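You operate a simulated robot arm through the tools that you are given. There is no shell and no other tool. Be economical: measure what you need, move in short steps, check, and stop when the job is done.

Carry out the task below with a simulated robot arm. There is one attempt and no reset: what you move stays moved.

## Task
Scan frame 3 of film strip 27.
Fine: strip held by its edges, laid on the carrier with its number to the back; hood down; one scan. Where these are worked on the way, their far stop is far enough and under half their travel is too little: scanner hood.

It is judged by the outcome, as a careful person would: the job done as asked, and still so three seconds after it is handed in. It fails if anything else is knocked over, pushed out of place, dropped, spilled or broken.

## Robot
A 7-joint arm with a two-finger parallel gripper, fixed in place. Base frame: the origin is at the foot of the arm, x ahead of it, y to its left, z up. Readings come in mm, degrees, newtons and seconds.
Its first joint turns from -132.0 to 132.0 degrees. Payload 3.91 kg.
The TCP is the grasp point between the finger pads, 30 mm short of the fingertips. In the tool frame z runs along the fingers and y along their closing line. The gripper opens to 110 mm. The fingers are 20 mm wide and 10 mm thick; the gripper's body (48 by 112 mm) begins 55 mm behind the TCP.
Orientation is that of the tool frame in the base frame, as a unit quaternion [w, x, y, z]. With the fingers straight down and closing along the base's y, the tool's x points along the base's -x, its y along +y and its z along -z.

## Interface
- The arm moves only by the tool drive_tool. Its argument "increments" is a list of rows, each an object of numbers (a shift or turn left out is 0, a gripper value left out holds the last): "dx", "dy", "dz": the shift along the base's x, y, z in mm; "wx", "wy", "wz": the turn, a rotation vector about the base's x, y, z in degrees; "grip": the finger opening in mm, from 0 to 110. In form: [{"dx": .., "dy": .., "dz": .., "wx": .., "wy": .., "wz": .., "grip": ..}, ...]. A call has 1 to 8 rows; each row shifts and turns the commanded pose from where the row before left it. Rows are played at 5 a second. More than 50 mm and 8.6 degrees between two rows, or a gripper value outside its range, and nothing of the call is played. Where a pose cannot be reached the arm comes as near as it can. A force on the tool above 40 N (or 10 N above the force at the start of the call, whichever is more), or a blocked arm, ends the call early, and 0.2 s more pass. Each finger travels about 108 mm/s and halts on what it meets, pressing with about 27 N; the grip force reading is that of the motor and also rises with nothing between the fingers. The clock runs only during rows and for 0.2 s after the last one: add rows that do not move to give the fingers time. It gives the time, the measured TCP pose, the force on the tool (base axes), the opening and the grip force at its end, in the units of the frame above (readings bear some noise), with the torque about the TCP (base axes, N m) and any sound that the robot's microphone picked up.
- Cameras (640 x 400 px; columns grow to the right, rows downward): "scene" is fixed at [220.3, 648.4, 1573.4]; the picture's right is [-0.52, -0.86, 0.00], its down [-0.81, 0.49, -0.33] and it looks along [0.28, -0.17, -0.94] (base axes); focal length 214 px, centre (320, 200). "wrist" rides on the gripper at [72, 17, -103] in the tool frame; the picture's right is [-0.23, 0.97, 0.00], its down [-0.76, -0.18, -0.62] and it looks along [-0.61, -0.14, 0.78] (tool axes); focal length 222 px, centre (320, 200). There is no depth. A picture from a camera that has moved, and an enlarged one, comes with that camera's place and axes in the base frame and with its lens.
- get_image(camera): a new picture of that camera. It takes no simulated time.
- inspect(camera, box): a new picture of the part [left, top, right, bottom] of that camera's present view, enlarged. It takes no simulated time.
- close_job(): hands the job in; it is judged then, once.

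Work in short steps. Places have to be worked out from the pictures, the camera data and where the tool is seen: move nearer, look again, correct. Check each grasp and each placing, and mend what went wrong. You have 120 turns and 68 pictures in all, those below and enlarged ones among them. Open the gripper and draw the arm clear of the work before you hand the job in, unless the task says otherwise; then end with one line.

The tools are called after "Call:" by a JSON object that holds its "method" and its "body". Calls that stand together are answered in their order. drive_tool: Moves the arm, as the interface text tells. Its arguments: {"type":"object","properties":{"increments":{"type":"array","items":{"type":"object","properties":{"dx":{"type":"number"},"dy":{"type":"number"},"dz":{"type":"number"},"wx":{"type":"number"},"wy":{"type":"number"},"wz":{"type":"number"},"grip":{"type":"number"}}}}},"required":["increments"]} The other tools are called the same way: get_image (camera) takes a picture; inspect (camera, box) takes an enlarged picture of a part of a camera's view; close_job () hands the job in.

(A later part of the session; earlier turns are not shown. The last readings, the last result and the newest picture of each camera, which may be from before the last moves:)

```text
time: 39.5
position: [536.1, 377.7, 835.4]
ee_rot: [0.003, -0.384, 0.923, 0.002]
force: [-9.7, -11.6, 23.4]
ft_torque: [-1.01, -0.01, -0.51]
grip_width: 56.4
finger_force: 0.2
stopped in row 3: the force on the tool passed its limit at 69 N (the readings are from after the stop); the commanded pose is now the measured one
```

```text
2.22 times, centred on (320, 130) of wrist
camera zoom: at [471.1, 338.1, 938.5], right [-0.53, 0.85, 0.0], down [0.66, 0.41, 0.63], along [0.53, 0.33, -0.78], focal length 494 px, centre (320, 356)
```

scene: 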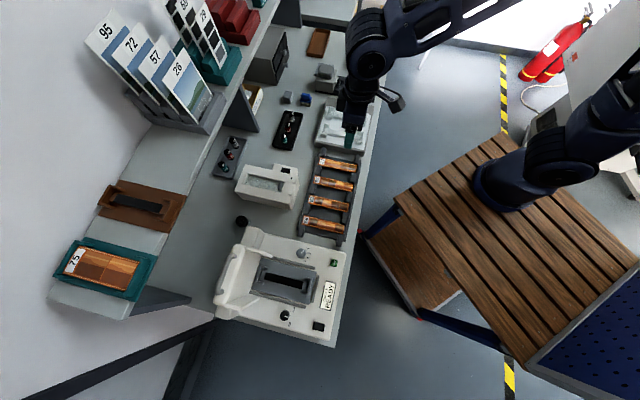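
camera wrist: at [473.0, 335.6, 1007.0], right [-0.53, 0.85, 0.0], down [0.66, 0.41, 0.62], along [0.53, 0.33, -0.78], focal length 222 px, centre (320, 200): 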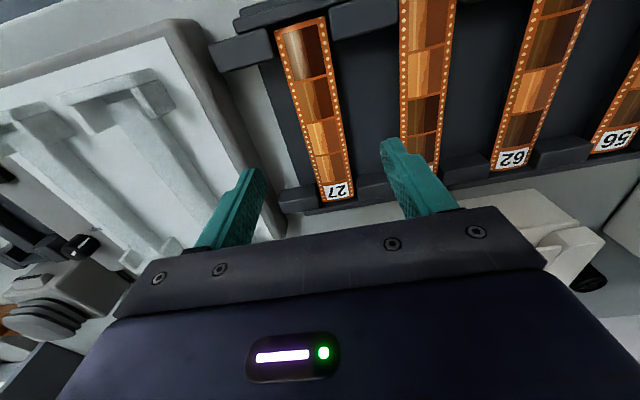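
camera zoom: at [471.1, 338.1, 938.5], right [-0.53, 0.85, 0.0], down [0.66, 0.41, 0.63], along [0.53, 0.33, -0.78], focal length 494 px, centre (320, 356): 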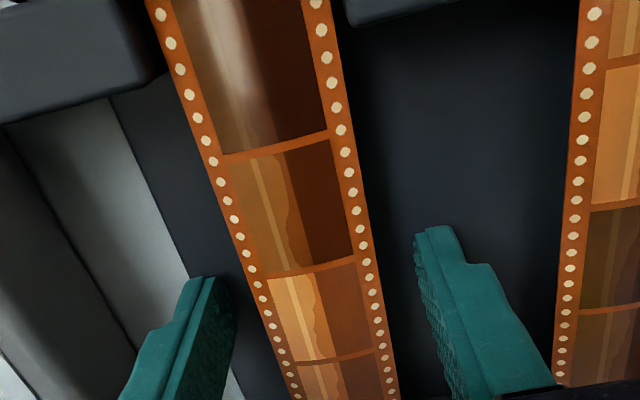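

The tips touched the rack floor at about z=805, so the film is higher than I reckoned, around 815. I back off 3 mm and close gradually.

Call:
{"method": "drive_tool", "body": {"increments": [{"dz": 3}, {"grip": 45}, {"grip": 38}, {}, {"grip": 35}, {}]}}

Call:
{"method": "inspect", "body": {"camera": "wrist", "box": [200, 40, 440, 220]}}

```text
time: 40.9
position: [536.2, 379.5, 836.8]
ee_rot: [0.003, -0.383, 0.924, 0.001]
force: [0.3, -0.5, -0.2]
ft_torque: [0.0, -0.02, -0.01]
grip_width: 34.9
finger_force: 0.1
```

```text
2.22 times, centred on (320, 130) of wrist
camera zoom: at [472.1, 338.3, 940.8], right [-0.53, 0.85, 0.0], down [0.66, 0.41, 0.63], along [0.53, 0.33, -0.78], focal length 494 px, centre (320, 356)
```

zoom: 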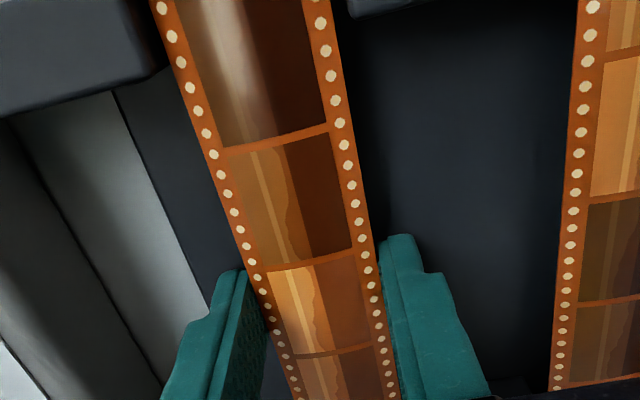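

The fingers are beside both edges but not yet touching. I close further.

Call:
{"method": "drive_tool", "body": {"increments": [{"grip": 33}, {}, {"grip": 31}, {}, {}]}}

```text
time: 42.1
position: [536.6, 378.9, 837.6]
ee_rot: [0.002, -0.383, 0.924, 0.002]
force: [-0.3, 1.3, 0.3]
ft_torque: [-0.02, 0.02, -0.02]
grip_width: 32.3
finger_force: 27.2
```

It's gripped at 32.3 mm. I lift gently and check.

Call:
{"method": "drive_tool", "body": {"increments": [{"dz": 5}, {"dz": 10}, {"dz": 20}, {"dz": 25}, {}]}}

Call:
{"method": "get_image", "body": {"camera": "wrist"}}

```text
time: 43.3
position: [533.9, 380.7, 898.5]
ee_rot: [0.002, -0.382, 0.924, 0.001]
force: [-0.7, -0.2, -0.5]
ft_torque: [-0.02, -0.02, -0.01]
grip_width: 32.5
finger_force: 26.4
```

```text
29 pictures are left
camera wrist: at [470.4, 339.5, 1001.7], right [-0.53, 0.85, 0.0], down [0.66, 0.41, 0.63], along [0.53, 0.33, -0.78], focal length 222 px, centre (320, 200)
```

wrist: 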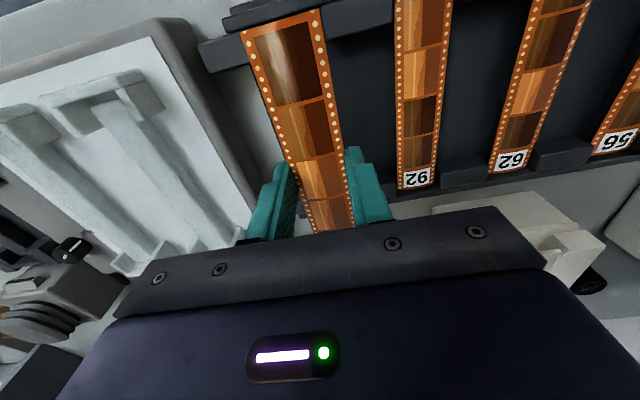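

The strip is held, but with the hood wall leaning at 78° the wrist would be tight above the carrier. I'll set the strip back in its slot and re-grip it nearer the front with the hand leaning towards the base.

Call:
{"method": "drive_tool", "body": {"increments": [{"dz": -25}, {"dz": -20}, {"dz": -10}, {"dz": -5}, {}, {"grip": 44}, {}]}}

Call:
{"method": "drive_tool", "body": {"increments": [{"dx": -4, "dy": -4, "dz": 0.5, "wx": 2.7, "wy": -2.7}, {"dx": -4, "dy": -4, "dz": 0.5, "wx": 2.7, "wy": -2.7}, {"dx": -5, "dy": -5, "dz": 0.5, "wx": 2.7, "wy": -2.7}, {"dx": -5, "dy": -5, "dz": 0.5, "wx": 2.7, "wy": -2.7}, {}]}}

Call:
{"method": "get_image", "body": {"camera": "wrist"}}

```text
time: 44.9
position: [537.2, 379.5, 838.6]
ee_rot: [0.002, -0.382, 0.924, 0.002]
force: [0.4, 0.0, 0.1]
ft_torque: [0.03, 0.01, 0.02]
grip_width: 44.1
finger_force: 0.0
```

```text
time: 46.1
position: [518.9, 360.9, 839.4]
ee_rot: [0.125, -0.379, 0.915, 0.053]
force: [0.4, 0.4, 0.4]
ft_torque: [-0.02, 0.0, 0.01]
grip_width: 44.1
finger_force: 0.0
```

```text
28 pictures are left
camera wrist: at [436.4, 303.0, 919.2], right [-0.53, 0.84, 0.06], down [0.53, 0.27, 0.8], along [0.66, 0.46, -0.59], focal length 222 px, centre (320, 200)
```

wrist: 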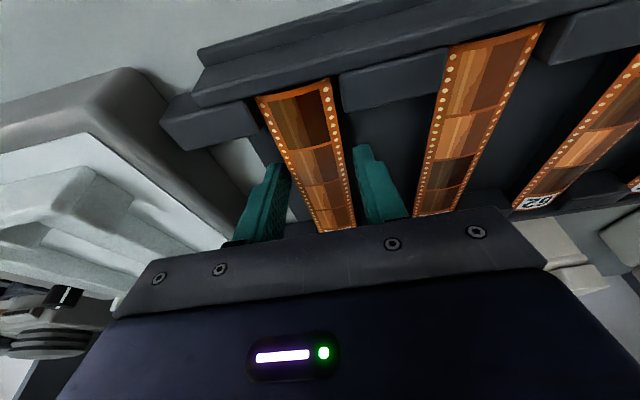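

The strip sits back in its slot. I grip it here with the hand leaning 15°, then lift.

Call:
{"method": "drive_tool", "body": {"increments": [{"grip": 36}, {"grip": 31}, {}, {}, {"dz": 5}, {"dz": 10}, {"dz": 20}, {"dz": 25}]}}

Call:
{"method": "get_image", "body": {"camera": "wrist"}}

```text
time: 47.9
position: [519.6, 359.2, 899.5]
ee_rot: [0.125, -0.38, 0.915, 0.053]
force: [1.0, -0.9, -0.2]
ft_torque: [0.0, 0.02, 0.02]
grip_width: 32.5
finger_force: 27.0
```

```text
27 pictures are left
camera wrist: at [437.2, 302.0, 979.5], right [-0.53, 0.84, 0.06], down [0.53, 0.27, 0.8], along [0.66, 0.46, -0.59], focal length 222 px, centre (320, 200)
```

wrist: 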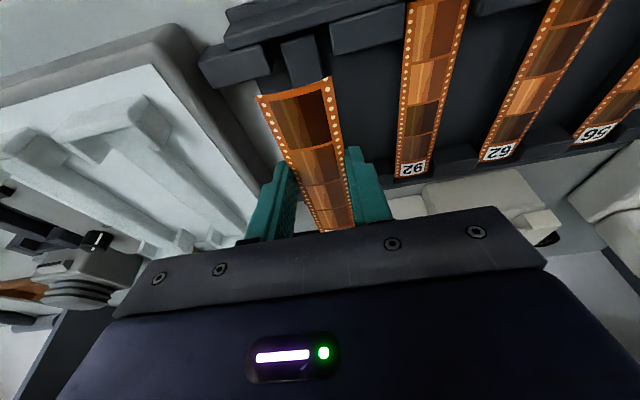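

The strip is held 26 mm ahead of its centre and is level. I carry it over to a point in front of the carrier, staying clear of the hood.

Call:
{"method": "drive_tool", "body": {"increments": [{"dz": 30}, {"dz": 35}, {"dx": -24, "dy": 25}, {"dx": -24, "dy": 25}, {"dx": -24, "dy": 25}, {"dx": -24, "dy": 25}, {"dx": -24, "dy": 25}, {"dx": -24, "dy": 25}]}}

Call:
{"method": "drive_tool", "body": {"increments": [{"dx": -25, "dy": 26}, {"dx": -25, "dy": 26}, {"dx": -25, "dy": 26}, {"dx": -25, "dy": 26}, {"dx": -25, "dy": 26}, {"dx": -25, "dy": 26}, {"dx": -25, "dy": 25}, {}]}}

Call:
{"method": "get_image", "body": {"camera": "wrist"}}

Call:
{"method": "get_image", "body": {"camera": "scene"}}

```text
time: 49.7
position: [373.8, 511.2, 967.9]
ee_rot: [0.125, -0.378, 0.916, 0.052]
force: [0.6, -0.8, 1.2]
ft_torque: [0.0, 0.01, 0.01]
grip_width: 32.2
finger_force: 26.9
```

```text
time: 51.5
position: [199.5, 690.9, 963.8]
ee_rot: [0.125, -0.379, 0.915, 0.052]
force: [0.4, -0.1, -0.8]
ft_torque: [-0.01, -0.02, -0.01]
grip_width: 32.1
finger_force: 27.5
```

```text
26 pictures are left
camera wrist: at [117.6, 633.8, 1043.8], right [-0.53, 0.84, 0.06], down [0.53, 0.27, 0.8], along [0.66, 0.46, -0.59], focal length 222 px, centre (320, 200)
```

wrist: 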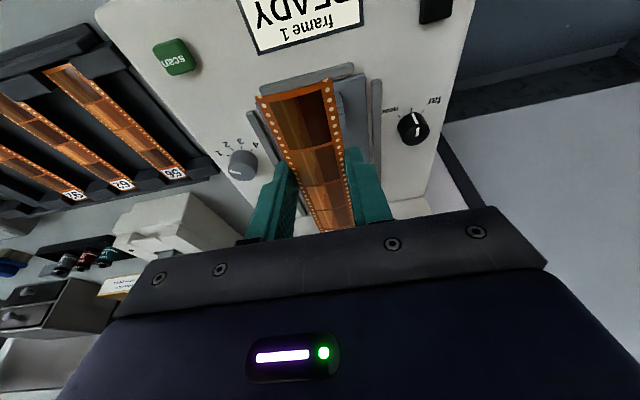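

```text
25 pictures are left
```

scene: 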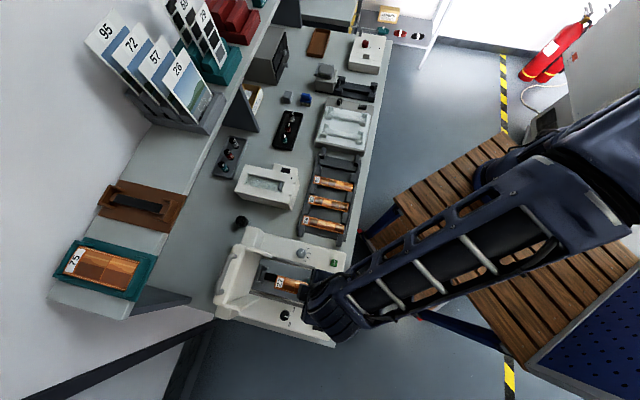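

I zoom both views to measure the carrier relative to the strip.

Call:
{"method": "inspect", "body": {"camera": "wrist", "box": [220, 40, 420, 210]}}

Call:
{"method": "inspect", "body": {"camera": "scene", "box": [230, 240, 350, 330]}}

```text
2.35 times, centred on (320, 125) of wrist
camera zoom: at [117.6, 633.8, 1043.8], right [-0.53, 0.84, 0.06], down [0.53, 0.27, 0.8], along [0.66, 0.46, -0.59], focal length 523 px, centre (320, 376)
```

zoom: 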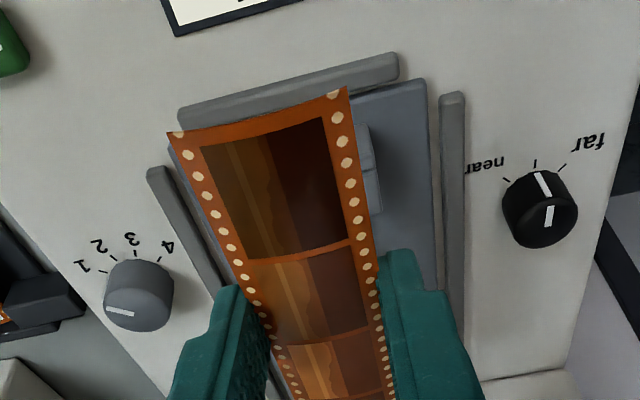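

```text
4.44 times, centred on (290, 285) of scene
camera zoom: at [220.3, 648.4, 1573.4], right [-0.52, -0.86, 0.0], down [-0.81, 0.49, -0.33], along [0.28, -0.17, -0.94], focal length 953 px, centre (453, -178)
```

zoom: 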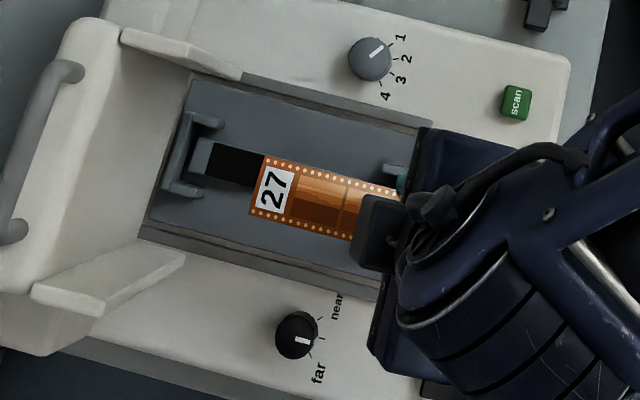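

The carrier centreline is at l≈345.8 and the strip is about 2 mm to its left; the carrier centre is near f≈717. I advance over the carrier and lower part-way.

Call:
{"method": "drive_tool", "body": {"increments": [{"dx": 12.4, "dy": 9.6}, {"dx": 11, "dy": 11}, {"dx": 11, "dy": 11}, {"dx": 10.4, "dy": 10.4}, {"dz": -15}, {"dz": -15}, {"dz": -15}, {}]}}

Call:
{"method": "inspect", "body": {"camera": "scene", "box": [230, 240, 350, 330]}}

Call:
{"method": "inspect", "body": {"camera": "wrist", "box": [220, 40, 420, 210]}}

```text
time: 53.3
position: [243.9, 733.7, 921.7]
ee_rot: [0.125, -0.379, 0.915, 0.053]
force: [0.4, 1.1, 0.3]
ft_torque: [0.02, 0.0, 0.01]
grip_width: 32.3
finger_force: 27.1
```

```text
4.44 times, centred on (290, 285) of scene
camera zoom: at [220.3, 648.4, 1573.4], right [-0.52, -0.86, 0.0], down [-0.81, 0.49, -0.33], along [0.28, -0.17, -0.94], focal length 953 px, centre (453, -178)
```

zoom: 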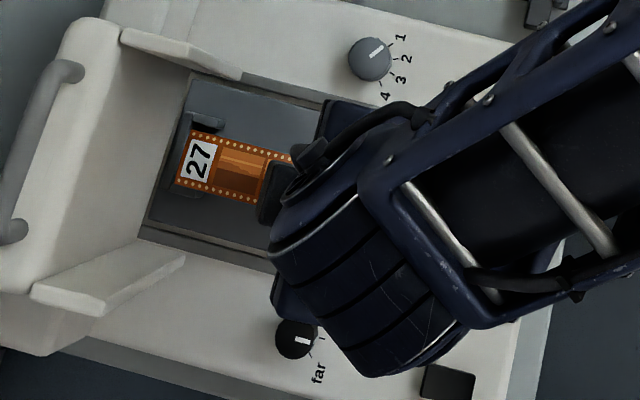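

```text
2.35 times, centred on (320, 125) of wrist
camera zoom: at [162.2, 674.9, 1001.2], right [-0.53, 0.84, 0.06], down [0.53, 0.27, 0.8], along [0.66, 0.46, -0.59], focal length 523 px, centre (320, 376)
```

zoom: 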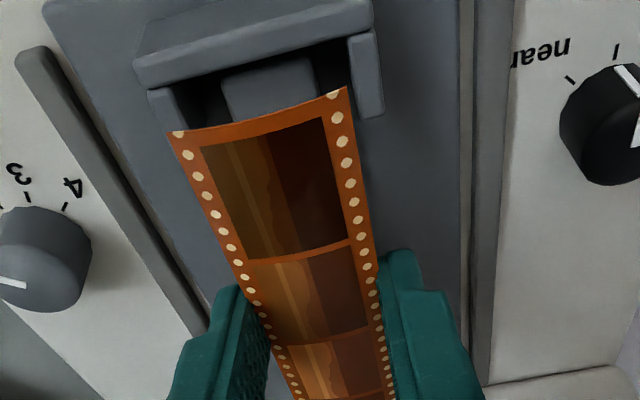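

Alignment is good: prongs centred at l≈346.8, front stop at f≈640, film front at 641.5. I make a 1 mm correction and lower slowly.

Call:
{"method": "drive_tool", "body": {"increments": [{"dx": 0.3, "dy": 1.1, "dz": -3}, {"dz": -4}, {"dz": -4}, {"dz": -3}, {}]}}

Call:
{"method": "inspect", "body": {"camera": "wrist", "box": [220, 40, 420, 210]}}

```text
time: 54.5
position: [245.0, 734.2, 906.7]
ee_rot: [0.125, -0.379, 0.915, 0.053]
force: [0.1, -0.6, 0.4]
ft_torque: [0.01, 0.01, -0.01]
grip_width: 32.2
finger_force: 27.1
```

```text
2.35 times, centred on (320, 125) of wrist
camera zoom: at [163.2, 676.0, 985.4], right [-0.53, 0.84, 0.06], down [0.53, 0.27, 0.8], along [0.66, 0.46, -0.59], focal length 523 px, centre (320, 376)
```

zoom: 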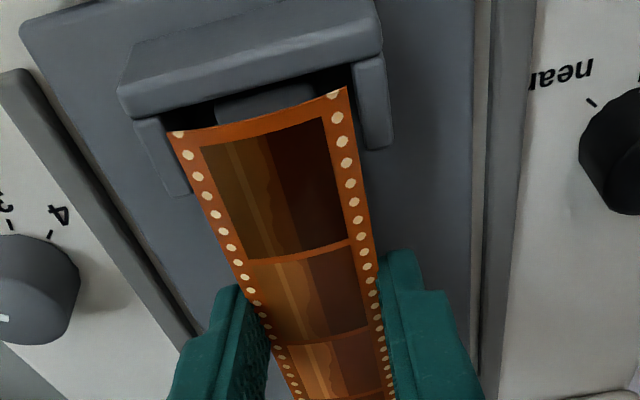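

Still centred; I continue lowering with the force guard.

Call:
{"method": "drive_tool", "body": {"increments": [{"dz": -3}, {"dz": -3}, {"dz": -2}, {"dz": -2}, {}]}}

Call:
{"method": "inspect", "body": {"camera": "wrist", "box": [220, 40, 420, 210]}}

```text
time: 55.7
position: [243.6, 735.6, 895.0]
ee_rot: [0.125, -0.38, 0.915, 0.053]
force: [0.2, 0.1, -0.8]
ft_torque: [-0.01, 0.02, -0.03]
grip_width: 32.4
finger_force: 27.2
```

```text
2.35 times, centred on (320, 125) of wrist
camera zoom: at [162.1, 677.6, 975.3], right [-0.53, 0.84, 0.06], down [0.53, 0.27, 0.8], along [0.66, 0.46, -0.59], focal length 523 px, centre (320, 376)
```

zoom: 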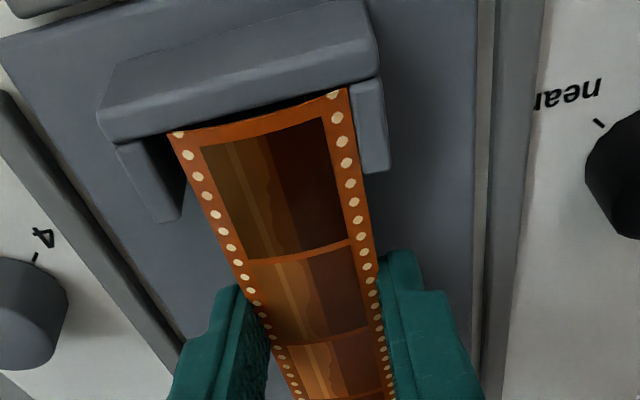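

The arm drifted about 2 mm to +l, so the film is near the right prong. I correct, then check.

Call:
{"method": "drive_tool", "body": {"increments": [{"dx": 1.5, "dy": -1.5}, {}, {}]}}

Call:
{"method": "inspect", "body": {"camera": "wrist", "box": [220, 40, 420, 210]}}

```text
time: 56.5
position: [245.1, 733.3, 896.2]
ee_rot: [0.125, -0.379, 0.915, 0.052]
force: [0.4, -0.2, 0.1]
ft_torque: [-0.02, -0.02, 0.03]
grip_width: 32.3
finger_force: 27.6
```

```text
2.35 times, centred on (320, 125) of wrist
camera zoom: at [163.9, 676.3, 975.2], right [-0.53, 0.84, 0.06], down [0.53, 0.27, 0.8], along [0.66, 0.46, -0.59], focal length 523 px, centre (320, 376)
```

zoom: 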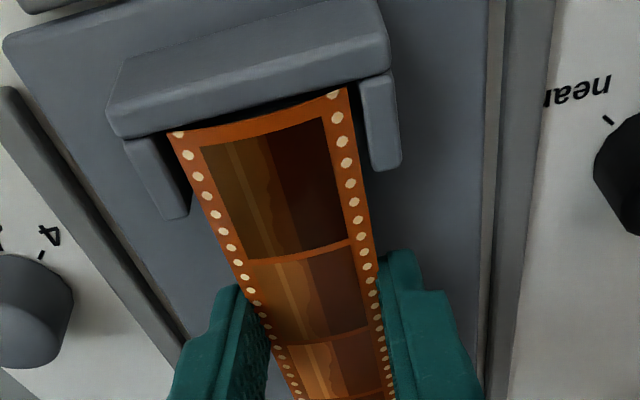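

Centred now. I lower further in 2 mm steps until contact.

Call:
{"method": "drive_tool", "body": {"increments": [{"dz": -2}, {"dz": -2}, {"dz": -2}, {}]}}

Call:
{"method": "inspect", "body": {"camera": "wrist", "box": [220, 40, 420, 210]}}

```text
time: 57.5
position: [244.6, 733.3, 889.8]
ee_rot: [0.125, -0.38, 0.915, 0.053]
force: [0.2, -0.6, 0.2]
ft_torque: [0.0, 0.03, 0.05]
grip_width: 32.3
finger_force: 27.2
```

```text
2.35 times, centred on (320, 125) of wrist
camera zoom: at [163.9, 676.0, 969.7], right [-0.53, 0.84, 0.06], down [0.53, 0.27, 0.8], along [0.66, 0.46, -0.59], focal length 523 px, centre (320, 376)
```

zoom: 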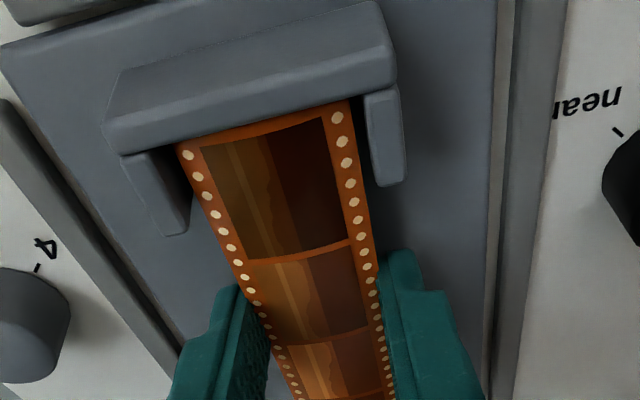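

The film end is dropping inside the bracket. I continue down.

Call:
{"method": "drive_tool", "body": {"increments": [{"dz": -2}, {"dz": -2}, {"dz": -2}, {}]}}

```text
time: 58.6
position: [245.0, 736.8, 887.9]
ee_rot: [0.126, -0.38, 0.915, 0.055]
force: [1.0, 1.2, 10.0]
ft_torque: [-0.16, -0.04, 0.04]
grip_width: 32.2
finger_force: 26.9
stopped in row 4: the force on the tool passed its limit at 41 N (the readings are from after the stop); the commanded pose is now the measured one
```

There's contact. I look at both views.

Call:
{"method": "inspect", "body": {"camera": "wrist", "box": [220, 40, 420, 210]}}

Call:
{"method": "inspect", "body": {"camera": "scene", "box": [245, 250, 305, 300]}}

```text
2.35 times, centred on (320, 125) of wrist
camera zoom: at [163.7, 677.5, 967.7], right [-0.54, 0.84, 0.07], down [0.53, 0.27, 0.81], along [0.66, 0.47, -0.59], focal length 523 px, centre (320, 376)
```

zoom: 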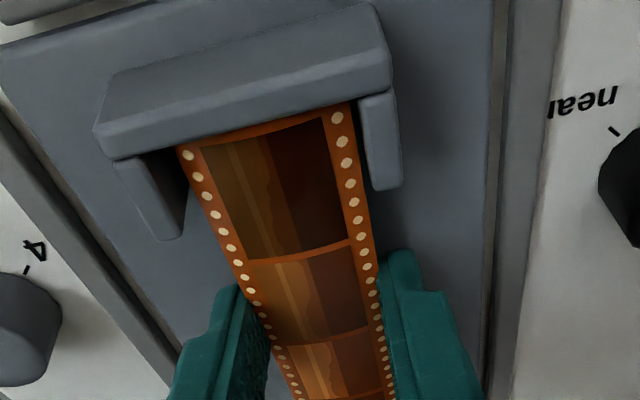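

```text
8.00 times, centred on (275, 275) of scene
camera zoom: at [220.3, 648.4, 1573.4], right [-0.52, -0.86, 0.0], down [-0.81, 0.49, -0.33], along [0.28, -0.17, -0.94], focal length 1716 px, centre (680, -400)
```

zoom: 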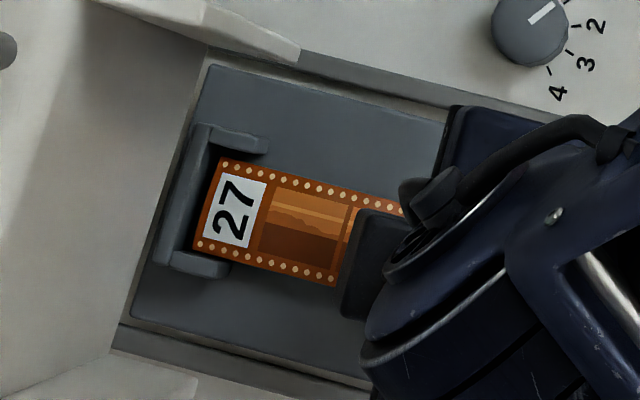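

The film lies within both brackets, slightly to +l and with a bit more gap at the back. I lift 1 mm, nudge to centre it, and check.

Call:
{"method": "drive_tool", "body": {"increments": [{"dz": 1.5}, {"dx": 2.0, "dy": 0.2}, {}, {"dz": -1}, {}]}}

Call:
{"method": "inspect", "body": {"camera": "scene", "box": [245, 250, 305, 300]}}

```text
time: 59.8
position: [247.4, 736.3, 887.5]
ee_rot: [0.127, -0.38, 0.915, 0.054]
force: [-0.1, -0.4, 0.0]
ft_torque: [0.02, -0.02, 0.03]
grip_width: 32.2
finger_force: 27.2
```

```text
8.00 times, centred on (275, 275) of scene
camera zoom: at [220.3, 648.4, 1573.4], right [-0.52, -0.86, 0.0], down [-0.81, 0.49, -0.33], along [0.28, -0.17, -0.94], focal length 1716 px, centre (680, -400)
```

zoom: 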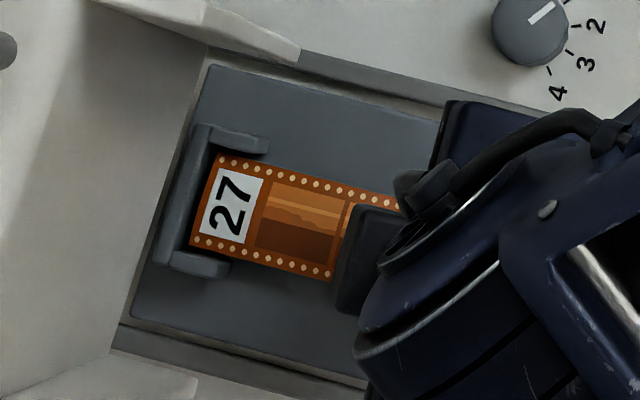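

The film is centred between the prongs with end clearance. I release it gently and look.

Call:
{"method": "drive_tool", "body": {"increments": [{"grip": 35}, {}, {"grip": 44}, {}, {}]}}

Call:
{"method": "inspect", "body": {"camera": "wrist", "box": [220, 40, 420, 210]}}

```text
time: 61.0
position: [247.4, 736.0, 888.6]
ee_rot: [0.127, -0.379, 0.915, 0.054]
force: [0.0, -0.5, -0.5]
ft_torque: [-0.02, -0.03, -0.01]
grip_width: 44.2
finger_force: 0.1
```

```text
2.35 times, centred on (320, 125) of wrist
camera zoom: at [165.8, 678.0, 968.1], right [-0.54, 0.84, 0.07], down [0.53, 0.27, 0.81], along [0.66, 0.47, -0.59], focal length 523 px, centre (320, 376)
```

zoom: 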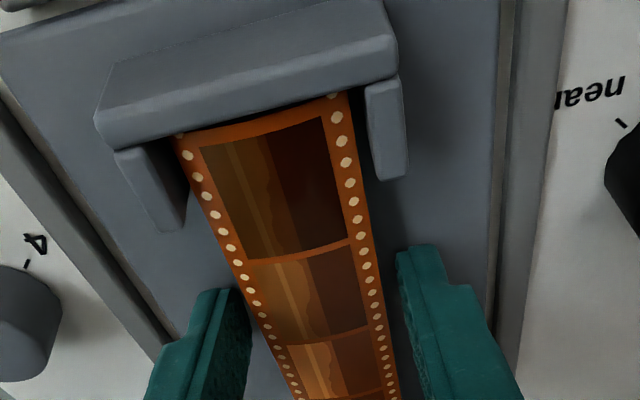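

Released, and the strip lies in the carrier brackets. I raise straight up and pull back towards the front, then verify.

Call:
{"method": "drive_tool", "body": {"increments": [{"dz": 8}, {"dz": 15}, {"dz": 20}, {"dz": 20}, {"dx": -20, "dy": -20, "dz": 10}, {"dx": -30, "dy": -30, "dz": 10}, {"dx": -30, "dy": -30, "dz": 10}]}}

Call:
{"method": "inspect", "body": {"camera": "scene", "box": [230, 240, 350, 330]}}

```text
time: 62.6
position: [169.2, 652.5, 979.7]
ee_rot: [0.127, -0.379, 0.915, 0.054]
force: [0.8, -0.1, -0.9]
ft_torque: [-0.01, 0.0, -0.02]
grip_width: 44.0
finger_force: 0.1
```

```text
4.44 times, centred on (290, 285) of scene
camera zoom: at [220.3, 648.4, 1573.4], right [-0.52, -0.86, 0.0], down [-0.81, 0.49, -0.33], along [0.28, -0.17, -0.94], focal length 953 px, centre (453, -178)
```

zoom: 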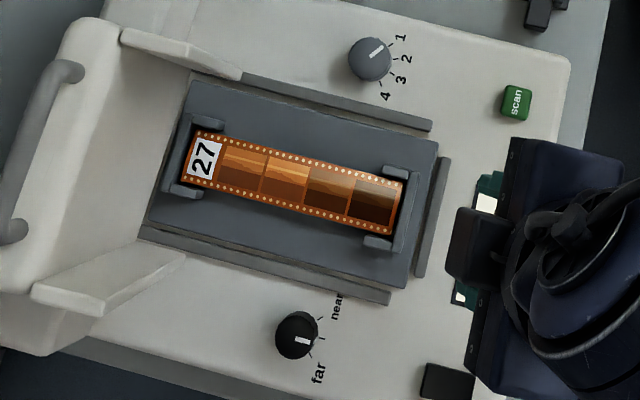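

The strip lies properly in the carrier, number to the back. Refitting the bar positions gives the hinge at (f 824, z 921), r 224, with the hood about 86° open. Next I close the hood, so I rise, level the tool and yaw to close across the bar.

Call:
{"method": "drive_tool", "body": {"increments": [{"dz": 40, "wx": -5.6, "wy": 5.6}, {"dz": 40, "wx": -5.6, "wy": 5.6}, {"dz": 40, "wz": 8.2}, {"dz": 40, "wz": 8.2}, {"dz": 40, "wz": 8.2}, {"dz": 40, "wz": 8.2}, {"dz": 10, "wz": 8.2}, {"wz": 8.2}]}}

Call:
{"method": "drive_tool", "body": {"increments": [{"wz": 8.2, "dx": 25, "dy": 25}, {"wz": 8.2, "dx": 25, "dy": 25}, {"wz": 8.2, "dx": 25, "dy": 25}, {"wz": 8.2, "dx": 25, "dy": 25}, {"wz": 8.0, "dx": 25, "dy": 25, "grip": 32}, {"dx": 20, "dy": 20}, {}]}}

Call:
{"method": "inspect", "body": {"camera": "wrist", "box": [160, 0, 480, 240]}}

```text
time: 64.4
position: [167.1, 655.3, 1231.4]
ee_rot: [0.003, 0.734, -0.679, -0.001]
force: [0.3, 0.3, -0.4]
ft_torque: [0.0, -0.01, 0.03]
grip_width: 44.0
finger_force: 0.0
```

```text
time: 66.0
position: [313.5, 800.3, 1230.8]
ee_rot: [0.003, 0.924, -0.382, 0.0]
force: [-0.8, -0.2, 0.2]
ft_torque: [-0.03, 0.0, 0.0]
grip_width: 31.9
finger_force: 0.0
```

```text
1.67 times, centred on (320, 120) of wrist
camera zoom: at [352.6, 737.3, 1333.7], right [-0.85, -0.53, 0.0], down [-0.41, 0.67, 0.62], along [-0.33, 0.53, -0.78], focal length 370 px, centre (320, 333)
```

zoom: 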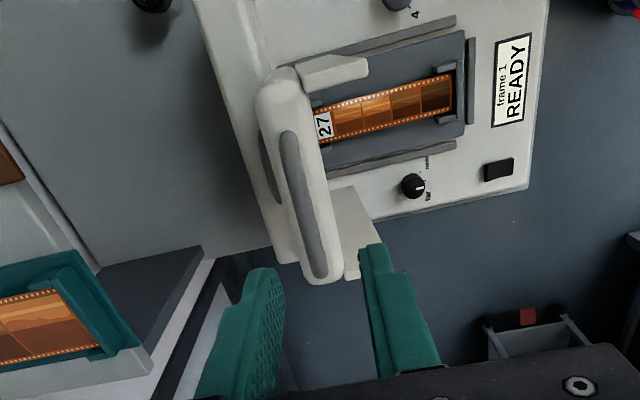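

The bar is at f≈795, and I'm at f≈788. I shift forward 5 mm each in x and y, descend to straddle the bar, and check before narrowing the fingers.

Call:
{"method": "drive_tool", "body": {"increments": [{"dx": 5, "dy": 5, "dz": -20}, {"dz": -20}, {"dz": -16}, {"dz": -12}, {}]}}

Call:
{"method": "inspect", "body": {"camera": "wrist", "box": [180, 40, 420, 240]}}

```text
time: 67.2
position: [318.9, 805.5, 1161.3]
ee_rot: [0.003, 0.924, -0.383, -0.001]
force: [0.0, -1.0, -0.3]
ft_torque: [0.0, 0.03, 0.01]
grip_width: 32.0
finger_force: 0.0
```

```text
2.00 times, centred on (300, 140) of wrist
camera zoom: at [358.3, 742.1, 1265.1], right [-0.85, -0.53, 0.0], down [-0.41, 0.67, 0.62], along [-0.33, 0.53, -0.78], focal length 444 px, centre (360, 320)
```

zoom: 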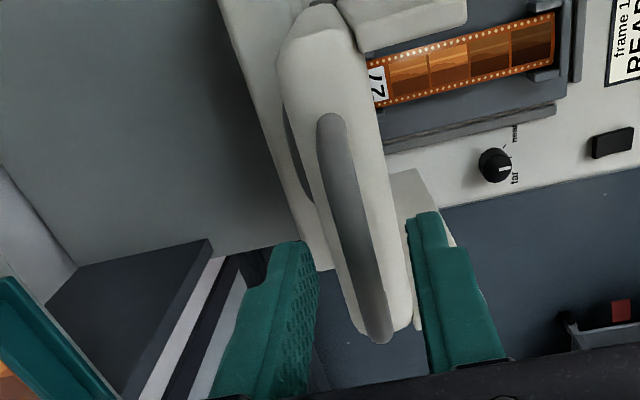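

The bar is between the fingers. I narrow to a loose cage (14 mm around the 9.6 mm bar) and begin bringing the hood down along its arc.

Call:
{"method": "drive_tool", "body": {"increments": [{"grip": 14}, {}, {"dx": -6.8, "dy": -6.8, "dz": -2.0, "wx": 1.1, "wy": -1.1}, {"dx": -6.8, "dy": -6.8, "dz": -2.1, "wx": 1.1, "wy": -1.1}, {"dx": -6.8, "dy": -6.8, "dz": -2.1, "wx": 1.1, "wy": -1.1}, {"dx": -6.8, "dy": -6.8, "dz": -2.1, "wx": 1.1, "wy": -1.1}, {}]}}

```text
time: 68.8
position: [290.7, 778.9, 1154.1]
ee_rot: [-0.048, 0.923, -0.381, 0.021]
force: [-0.3, -0.2, 0.8]
ft_torque: [-0.01, 0.0, -0.02]
grip_width: 13.9
finger_force: 0.0
```

No load; the fingers track the arc. I continue two more segments.

Call:
{"method": "drive_tool", "body": {"increments": [{"dx": -6.73, "dy": -6.73, "dz": -3.4, "wx": 1.1, "wy": -1.1}, {"dx": -6.73, "dy": -6.73, "dz": -3.6, "wx": 1.1, "wy": -1.1}, {"dx": -6.73, "dy": -6.73, "dz": -3.9, "wx": 1.1, "wy": -1.1}, {"dx": -6.73, "dy": -6.73, "dz": -4.2, "wx": 1.1, "wy": -1.1}, {"dx": -6.2, "dy": -6.2, "dz": -5.0, "wx": 1.1, "wy": -1.1}, {"dx": -6.2, "dy": -6.2, "dz": -5.2, "wx": 1.1, "wy": -1.1}, {"dx": -6.2, "dy": -6.2, "dz": -5.4, "wx": 1.1, "wy": -1.1}, {"dx": -6.2, "dy": -6.2, "dz": -5.7, "wx": 1.1, "wy": -1.1}]}}

Call:
{"method": "get_image", "body": {"camera": "wrist"}}

```text
time: 70.6
position: [238.0, 727.5, 1116.8]
ee_rot: [-0.147, 0.912, -0.377, 0.062]
force: [-0.7, -0.6, 0.2]
ft_torque: [0.0, 0.02, 0.0]
grip_width: 13.9
finger_force: 0.0
```

```text
9 pictures are left
camera wrist: at [254.7, 641.3, 1209.3], right [-0.81, -0.49, -0.31], down [-0.56, 0.52, 0.65], along [-0.16, 0.7, -0.7], focal length 222 px, centre (320, 200)
```

wrist: 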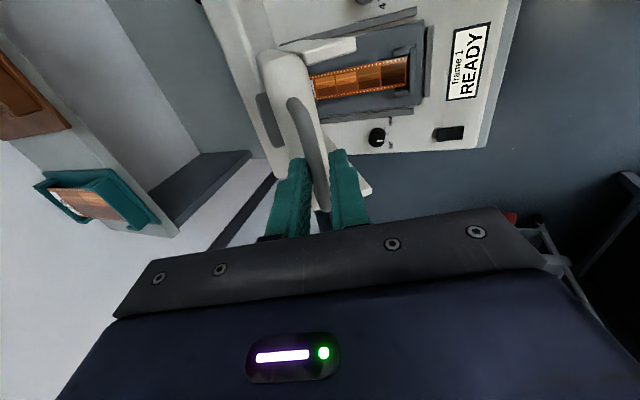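

The bar is still caged and the hood is following. I continue.

Call:
{"method": "drive_tool", "body": {"increments": [{"dx": -5.6, "dy": -5.6, "dz": -6.3, "wx": 1.1, "wy": -1.1}, {"dx": -5.5, "dy": -5.5, "dz": -6.6, "wx": 1.1, "wy": -1.1}, {"dx": -5.4, "dy": -5.4, "dz": -6.8, "wx": 1.1, "wy": -1.1}, {"dx": -5.3, "dy": -5.3, "dz": -7.1, "wx": 1.1, "wy": -1.1}, {"dx": -4.8, "dy": -4.8, "dz": -7.6, "wx": 1.1, "wy": -1.1}, {"dx": -4.7, "dy": -4.7, "dz": -7.8, "wx": 1.1, "wy": -1.1}, {"dx": -4.5, "dy": -4.5, "dz": -8.0, "wx": 1.1, "wy": -1.1}, {"dx": -4.3, "dy": -4.3, "dz": -8.2, "wx": 1.1, "wy": -1.1}]}}

Call:
{"method": "drive_tool", "body": {"increments": [{"dx": -3.8, "dy": -3.8, "dz": -8.7, "wx": 1.1, "wy": -1.1}, {"dx": -3.6, "dy": -3.6, "dz": -8.9, "wx": 1.1, "wy": -1.1}, {"dx": -3.4, "dy": -3.4, "dz": -9.0, "wx": 1.1, "wy": -1.1}, {"dx": -3.2, "dy": -3.2, "dz": -9.1, "wx": 1.1, "wy": -1.1}, {"dx": -2.7, "dy": -2.7, "dz": -9.4, "wx": 1.1, "wy": -1.1}, {"dx": -2.5, "dy": -2.5, "dz": -9.6, "wx": 1.1, "wy": -1.1}, {"dx": -2.3, "dy": -2.3, "dz": -9.7, "wx": 1.1, "wy": -1.1}, {"dx": -2.1, "dy": -2.1, "dz": -9.7, "wx": 1.1, "wy": -1.1}]}}

Call:
{"method": "get_image", "body": {"camera": "wrist"}}

```text
time: 72.4
position: [198.5, 686.8, 1058.7]
ee_rot: [-0.246, 0.89, -0.369, 0.103]
force: [0.8, 0.8, 0.2]
ft_torque: [0.02, -0.01, 0.02]
grip_width: 14.0
finger_force: 0.2
```

```text
time: 74.2
position: [174.5, 664.8, 984.0]
ee_rot: [-0.34, 0.859, -0.356, 0.141]
force: [0.6, 0.6, -0.8]
ft_torque: [0.02, -0.01, 0.02]
grip_width: 14.0
finger_force: 0.1
```

```text
8 pictures are left
camera wrist: at [165.8, 554.0, 1048.8], right [-0.66, -0.34, -0.67], down [-0.75, 0.33, 0.57], along [0.02, 0.88, -0.47], focal length 222 px, centre (320, 200)
```

wrist: 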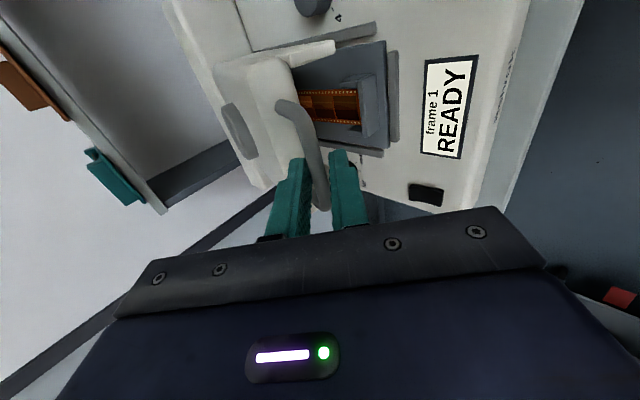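

The hood is about 15° from closed and still caged. I bring it the rest of the way slowly.

Call:
{"method": "drive_tool", "body": {"increments": [{"dx": -1.4, "dy": -1.4, "dz": -9.8, "wx": 1.1, "wy": -1.1}, {"dx": -1.3, "dy": -1.3, "dz": -10, "wx": 1.1, "wy": -1.1}, {"dx": -1.1, "dy": -1.1, "dz": -10, "wx": 1.1, "wy": -1.1}, {"dx": -0.9, "dy": -0.9, "dz": -10, "wx": 1.1, "wy": -1.1}, {"dx": -0.3, "dy": -0.3, "dz": -8, "wx": 0.9, "wy": -0.9}, {"dz": -8, "wx": 0.9, "wy": -0.9}, {"dz": -6, "wx": 0.8, "wy": -0.8}, {}]}}

```text
time: 76.0
position: [167.9, 658.5, 925.0]
ee_rot: [-0.414, 0.826, -0.343, 0.171]
force: [-0.2, 0.5, -0.8]
ft_torque: [0.01, -0.02, -0.01]
grip_width: 14.0
finger_force: 0.0
```

No resistance yet; I press gently further down to make sure the hood seats.

Call:
{"method": "drive_tool", "body": {"increments": [{"dz": -3}, {"dz": -3}, {"dz": -2}, {"dz": -2}, {"dz": -2}, {}]}}

Call:
{"method": "inspect", "body": {"camera": "wrist", "box": [180, 20, 480, 240]}}

```text
time: 77.4
position: [170.4, 657.1, 911.7]
ee_rot: [-0.414, 0.826, -0.342, 0.172]
force: [2.7, 10.5, 15.8]
ft_torque: [0.13, -0.34, 0.21]
grip_width: 23.3
finger_force: 9.3
```

```text
1.82 times, centred on (330, 130) of wrist
camera zoom: at [155.1, 540.4, 960.5], right [-0.57, -0.25, -0.78], down [-0.82, 0.26, 0.51], along [0.07, 0.93, -0.35], focal length 404 px, centre (302, 327)
```

zoom: 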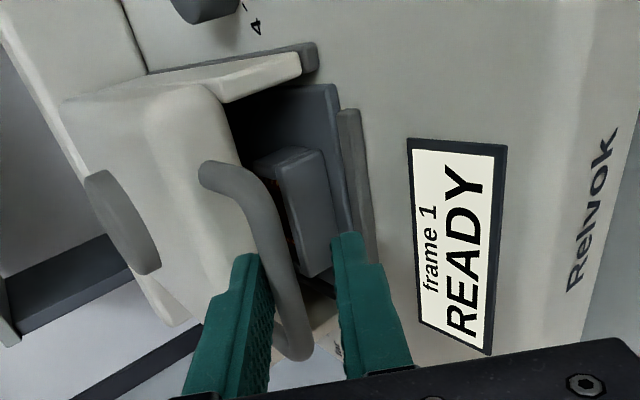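

The upper finger is being forced open by the seated bar, so the hood is down. I open up and withdraw along the tool axis.

Call:
{"method": "drive_tool", "body": {"increments": [{"dz": 5, "grip": 34}, {}, {"dx": -10, "dy": -10, "dz": 10}, {"dx": -15, "dy": -15, "dz": 15}, {"dx": -15, "dy": -15, "dz": 15}, {"dx": -10, "dy": -10, "dz": 20}, {"dz": 30}]}}

Call:
{"method": "inspect", "body": {"camera": "scene", "box": [200, 210, 360, 350]}}

```text
time: 79.0
position: [120.8, 608.8, 1007.7]
ee_rot: [-0.414, 0.826, -0.342, 0.172]
force: [0.1, -0.4, -0.4]
ft_torque: [-0.02, -0.01, -0.02]
grip_width: 34.0
finger_force: 0.0
```

```text
2.86 times, centred on (280, 280) of scene
camera zoom: at [220.3, 648.4, 1573.4], right [-0.52, -0.86, 0.0], down [-0.81, 0.49, -0.33], along [0.28, -0.17, -0.94], focal length 613 px, centre (434, -29)
```

zoom: 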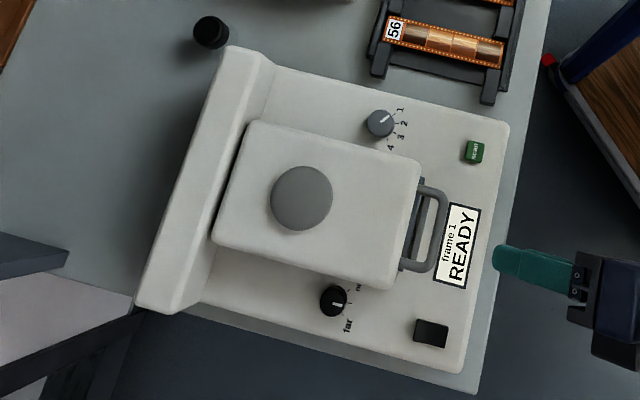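

The hood is fully down, just as at the start. Next is the frame dial, near (303, 664, 878). I level the tool, yaw to about 168° and hover above it for a check.

Call:
{"method": "drive_tool", "body": {"increments": [{"dx": 10, "dz": 15, "wx": -5.4, "wy": 5.4}, {"dx": 20, "dz": 15, "wx": -5.4, "wy": 5.4}, {"dx": 25, "dy": 5, "wx": -5.4, "wy": 5.4}, {"dx": 25, "dy": 10, "wx": -5.4, "wy": 5.4}, {"dx": 25, "dy": 10, "wx": -5.4, "wy": 5.4}, {"dx": 25, "dy": 10, "wx": -5.4, "wy": 5.4}, {"dx": 25, "dy": 10, "wx": -5.3, "wy": 5.3}, {"dx": 27, "dy": 10, "wz": 8.2}]}}

Call:
{"method": "drive_tool", "body": {"increments": [{"wz": 8.2, "dz": -30}, {"wz": 8.2, "dz": -30}, {"wz": 8.2, "dz": -23, "grip": 56}, {}]}}

Call:
{"method": "get_image", "body": {"camera": "wrist"}}

```text
time: 80.8
position: [299.6, 665.3, 1038.2]
ee_rot: [0.001, 0.95, -0.314, 0.0]
force: [-1.2, 0.0, 0.2]
ft_torque: [0.0, -0.06, 0.01]
grip_width: 34.1
finger_force: 0.0
```

```text
time: 81.8
position: [302.1, 664.8, 952.3]
ee_rot: [0.001, 0.994, -0.105, 0.002]
force: [0.0, -0.5, 0.1]
ft_torque: [0.01, 0.04, 0.01]
grip_width: 55.9
finger_force: 0.1
```

```text
5 pictures are left
camera wrist: at [368.3, 632.3, 1056.4], right [-0.43, -0.9, 0.0], down [-0.71, 0.33, 0.62], along [-0.56, 0.26, -0.78], focal length 222 px, centre (320, 200)
```

wrist: 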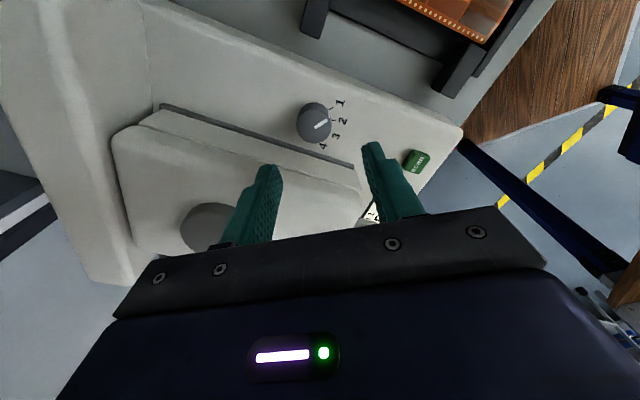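

The dial top appears about 7 mm further in +x, near (310, 663). I shift, lower to just above it, and take a zoomed check.

Call:
{"method": "drive_tool", "body": {"increments": [{"dx": 8, "dy": -2, "dz": -15}, {"dz": -20}, {}]}}

Call:
{"method": "inspect", "body": {"camera": "wrist", "box": [220, 60, 420, 220]}}

```text
time: 82.1
position: [302.6, 665.8, 951.4]
ee_rot: [-0.004, 0.994, -0.105, 0.001]
force: [-2.3, -7.8, 19.4]
ft_torque: [0.42, 0.04, 0.08]
grip_width: 52.1
finger_force: 0.0
stopped in row 1: the force on the tool passed its limit at 65 N (the readings are from after the stop); the commanded pose is now the measured one
```

```text
2.50 times, centred on (320, 140) of wrist
camera zoom: at [369.1, 633.0, 1054.9], right [-0.42, -0.91, -0.01], down [-0.71, 0.33, 0.62], along [-0.56, 0.27, -0.78], focal length 555 px, centre (320, 350)
```

zoom: 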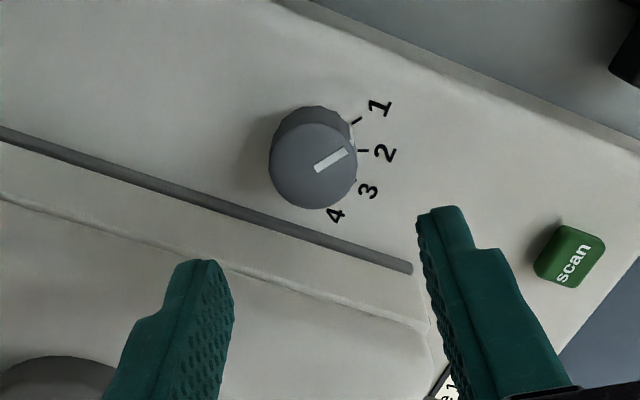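

The left finger touched the hood top edge, because the hood side (l≈275) is closer to the dial than I thought. I rise, turn so the fingers line up better fore-aft (yaw 150°), centre on the dial (310, 665.5) and narrow to 40 mm; I'll turn the dial in two 30° strokes.

Call:
{"method": "drive_tool", "body": {"increments": [{"dz": 15}, {"dx": 3.5, "wz": -6, "grip": 40}, {"dx": 3.5, "wz": -6}, {"wz": -6}, {"dz": -15}, {"dz": -10}, {"dz": -10}, {}]}}

```text
time: 83.9
position: [309.9, 666.8, 929.6]
ee_rot: [-0.004, 0.966, -0.259, 0.001]
force: [0.0, -0.3, -1.2]
ft_torque: [-0.02, -0.01, 0.02]
grip_width: 40.1
finger_force: 0.0
```

Clear beside the hood. I continue down around the dial.

Call:
{"method": "drive_tool", "body": {"increments": [{"dz": -6}, {"dz": -6}, {"dz": -6}, {"dz": -6}, {"dz": -5}, {"dz": -4}, {"dz": -3}, {}]}}

```text
time: 85.7
position: [310.9, 667.5, 893.3]
ee_rot: [-0.004, 0.966, -0.258, 0.001]
force: [0.1, 0.0, 0.0]
ft_torque: [0.0, -0.02, 0.01]
grip_width: 40.1
finger_force: 0.0
```

No contact, with the tips around the dial. I close on it.

Call:
{"method": "drive_tool", "body": {"increments": [{"grip": 34}, {"grip": 28}, {"grip": 24}, {}, {}]}}

```text
time: 86.9
position: [309.8, 667.6, 895.3]
ee_rot: [-0.004, 0.966, -0.259, 0.0]
force: [-6.8, -11.1, -1.0]
ft_torque: [-0.4, 0.02, 0.02]
grip_width: 30.3
finger_force: 6.9
```

Gripped (30 mm), slightly off-centre fore-aft. I shift 1 mm, tighten and turn clockwise 30°.

Call:
{"method": "drive_tool", "body": {"increments": [{"dx": -0.7, "dy": -0.7, "grip": 20}, {}, {"wz": -5}, {"wz": -5}, {"wz": -5}, {"wz": -5}, {"wz": -5}, {"wz": -5}]}}

```text
time: 88.7
position: [308.7, 664.9, 894.1]
ee_rot: [-0.004, 0.866, -0.501, 0.002]
force: [-8.3, -2.7, -1.0]
ft_torque: [0.33, 0.4, 0.0]
grip_width: 28.8
finger_force: 45.1
```

Turned 30°. I release, wind back and make the second stroke.

Call:
{"method": "drive_tool", "body": {"increments": [{"grip": 39}, {}, {"wz": 6}, {"wz": 6}, {"wz": 6}, {"wz": 6}, {"wz": 6}, {}]}}

Call:
{"method": "inspect", "body": {"camera": "wrist", "box": [220, 40, 480, 220]}}

```text
time: 90.5
position: [309.8, 666.2, 894.8]
ee_rot: [-0.003, 0.966, -0.258, 0.001]
force: [0.7, -0.1, -0.5]
ft_torque: [0.01, 0.01, 0.02]
grip_width: 38.9
finger_force: 0.1
```

```text
2.22 times, centred on (350, 130) of wrist
camera zoom: at [362.6, 613.0, 997.6], right [-0.68, -0.73, -0.01], down [-0.57, 0.53, 0.62], along [-0.45, 0.43, -0.78], focal length 494 px, centre (253, 356)
```

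zoom: 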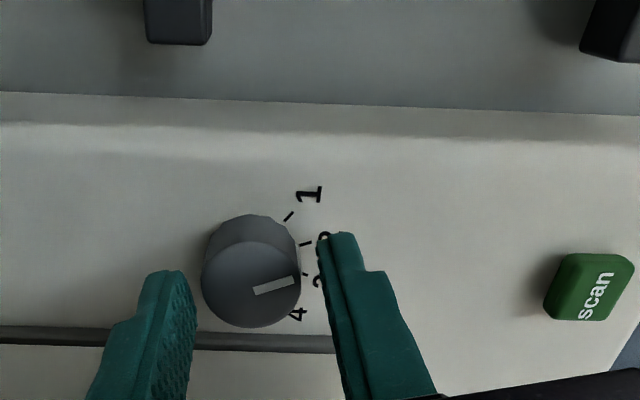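

The mark now points around tick 2. I grip again and turn another 34° to bring it to 3.

Call:
{"method": "drive_tool", "body": {"increments": [{"dx": -0.7, "dy": -0.7, "grip": 30}, {"grip": 20}, {}, {"wz": -7}, {"wz": -7}, {"wz": -7}, {"wz": -7}, {"wz": -6}]}}

Call:
{"method": "drive_tool", "body": {"increments": [{}, {"grip": 39}, {}, {"dz": 10}, {"dz": 20}, {"dz": 25}, {"dz": 25}, {"dz": 20}]}}

```text
time: 92.3
position: [309.4, 665.1, 894.2]
ee_rot: [-0.003, 0.847, -0.531, 0.002]
force: [19.0, 10.2, 9.4]
ft_torque: [0.78, -0.31, -0.06]
grip_width: 29.0
finger_force: 45.6
```

```text
time: 94.1
position: [307.1, 665.7, 991.6]
ee_rot: [-0.004, 0.848, -0.53, 0.002]
force: [-0.1, -0.1, -1.0]
ft_torque: [0.01, 0.02, 0.02]
grip_width: 39.1
finger_force: 0.0
```

Dial turned and released. I close the fingers and move to hover above the scan button (≈227, 591), from where the wrist camera should also see the display and dial.

Call:
{"method": "drive_tool", "body": {"increments": [{"dx": -27, "dy": -25, "grip": 0}, {"dx": -27, "dy": -25, "dz": -20}, {"dx": -26, "dy": -24, "dz": -20}, {"dz": -22}, {}]}}

Call:
{"method": "get_image", "body": {"camera": "wrist"}}

```text
time: 95.3
position: [229.5, 589.5, 930.8]
ee_rot: [-0.002, 0.848, -0.53, 0.002]
force: [0.9, -0.2, -0.4]
ft_torque: [0.01, 0.0, -0.01]
grip_width: 0.0
finger_force: 27.4
```

```text
2 pictures are left
camera wrist: at [245.4, 517.1, 1034.3], right [-0.97, -0.22, -0.01], down [-0.18, 0.76, 0.62], along [-0.13, 0.61, -0.78], focal length 222 px, centre (320, 200)
```

wrist: 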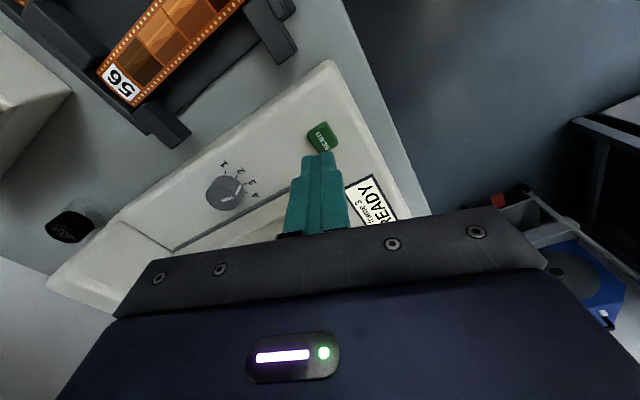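

The display seems to say frame 3; I confirm with a zoom that also pins the button's position.

Call:
{"method": "inspect", "body": {"camera": "wrist", "box": [190, 110, 420, 235]}}

```text
2.78 times, centred on (305, 172) of wrist
camera zoom: at [245.4, 517.1, 1034.3], right [-0.97, -0.22, -0.01], down [-0.18, 0.76, 0.62], along [-0.13, 0.61, -0.78], focal length 618 px, centre (362, 276)
```

zoom: 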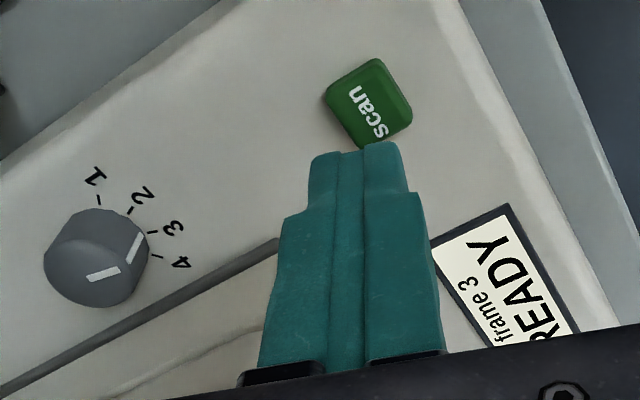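

The display reads "frame 3 READY". The button is about 5 mm to the tool's side, so I shift over it and descend slowly.

Call:
{"method": "drive_tool", "body": {"increments": [{"dx": -5, "dy": -0.5, "dz": -8}, {"dz": -10}, {"dz": -8}, {"dz": -4}, {"dz": -2}, {}]}}

```text
time: 96.7
position: [223.6, 589.8, 900.3]
ee_rot: [-0.003, 0.848, -0.53, 0.002]
force: [-0.3, -0.5, -1.4]
ft_torque: [-0.02, 0.0, 0.02]
grip_width: 0.0
finger_force: 27.2
```

No contact yet (tips ≈870); I continue in 1.5 mm steps.

Call:
{"method": "drive_tool", "body": {"increments": [{"dz": -1.5}, {"dz": -1.5}, {"dz": -1.5}, {"dz": -1.5}, {}]}}

```text
time: 97.9
position: [223.9, 590.4, 894.5]
ee_rot: [-0.002, 0.848, -0.53, 0.003]
force: [-0.7, 0.6, -0.4]
ft_torque: [0.01, -0.01, -0.01]
grip_width: 0.0
finger_force: 27.4
```

Call:
{"method": "drive_tool", "body": {"increments": [{"dz": -1.5}, {"dz": -1.5}, {"dz": -1.5}, {"dz": -1.5}, {}]}}

```text
time: 99.1
position: [224.5, 589.6, 888.2]
ee_rot: [-0.004, 0.848, -0.529, 0.002]
force: [-0.7, 1.0, 2.1]
ft_torque: [0.05, 0.0, 0.0]
grip_width: 0.0
finger_force: 26.8
heard: click
```

A click was heard: one press registered. I raise straight up and clear of the scanner.

Call:
{"method": "drive_tool", "body": {"increments": [{"dz": 10}, {"dz": 25}, {"dz": 40}, {"dx": -10, "dy": -20, "dz": 40}, {"dx": -20, "dy": -35, "dz": 20, "grip": 60}, {"dx": -20, "dy": -35, "dz": 10}, {}, {}]}}

Call:
{"method": "inspect", "body": {"camera": "scene", "box": [200, 130, 380, 340]}}

```text
time: 100.9
position: [171.9, 499.9, 1035.6]
ee_rot: [-0.003, 0.848, -0.53, 0.001]
force: [-0.6, 0.4, -0.8]
ft_torque: [0.0, -0.03, 0.02]
grip_width: 60.1
finger_force: 0.0
```

```text
1.90 times, centred on (290, 235) of scene
camera zoom: at [220.3, 648.4, 1573.4], right [-0.52, -0.86, 0.0], down [-0.81, 0.49, -0.33], along [0.28, -0.17, -0.94], focal length 408 px, centre (377, 133)
```

zoom: 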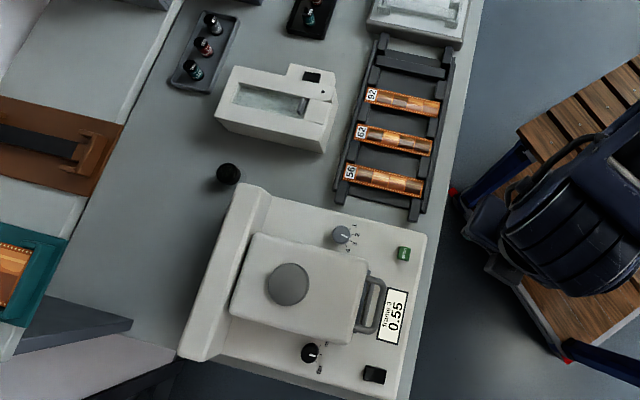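

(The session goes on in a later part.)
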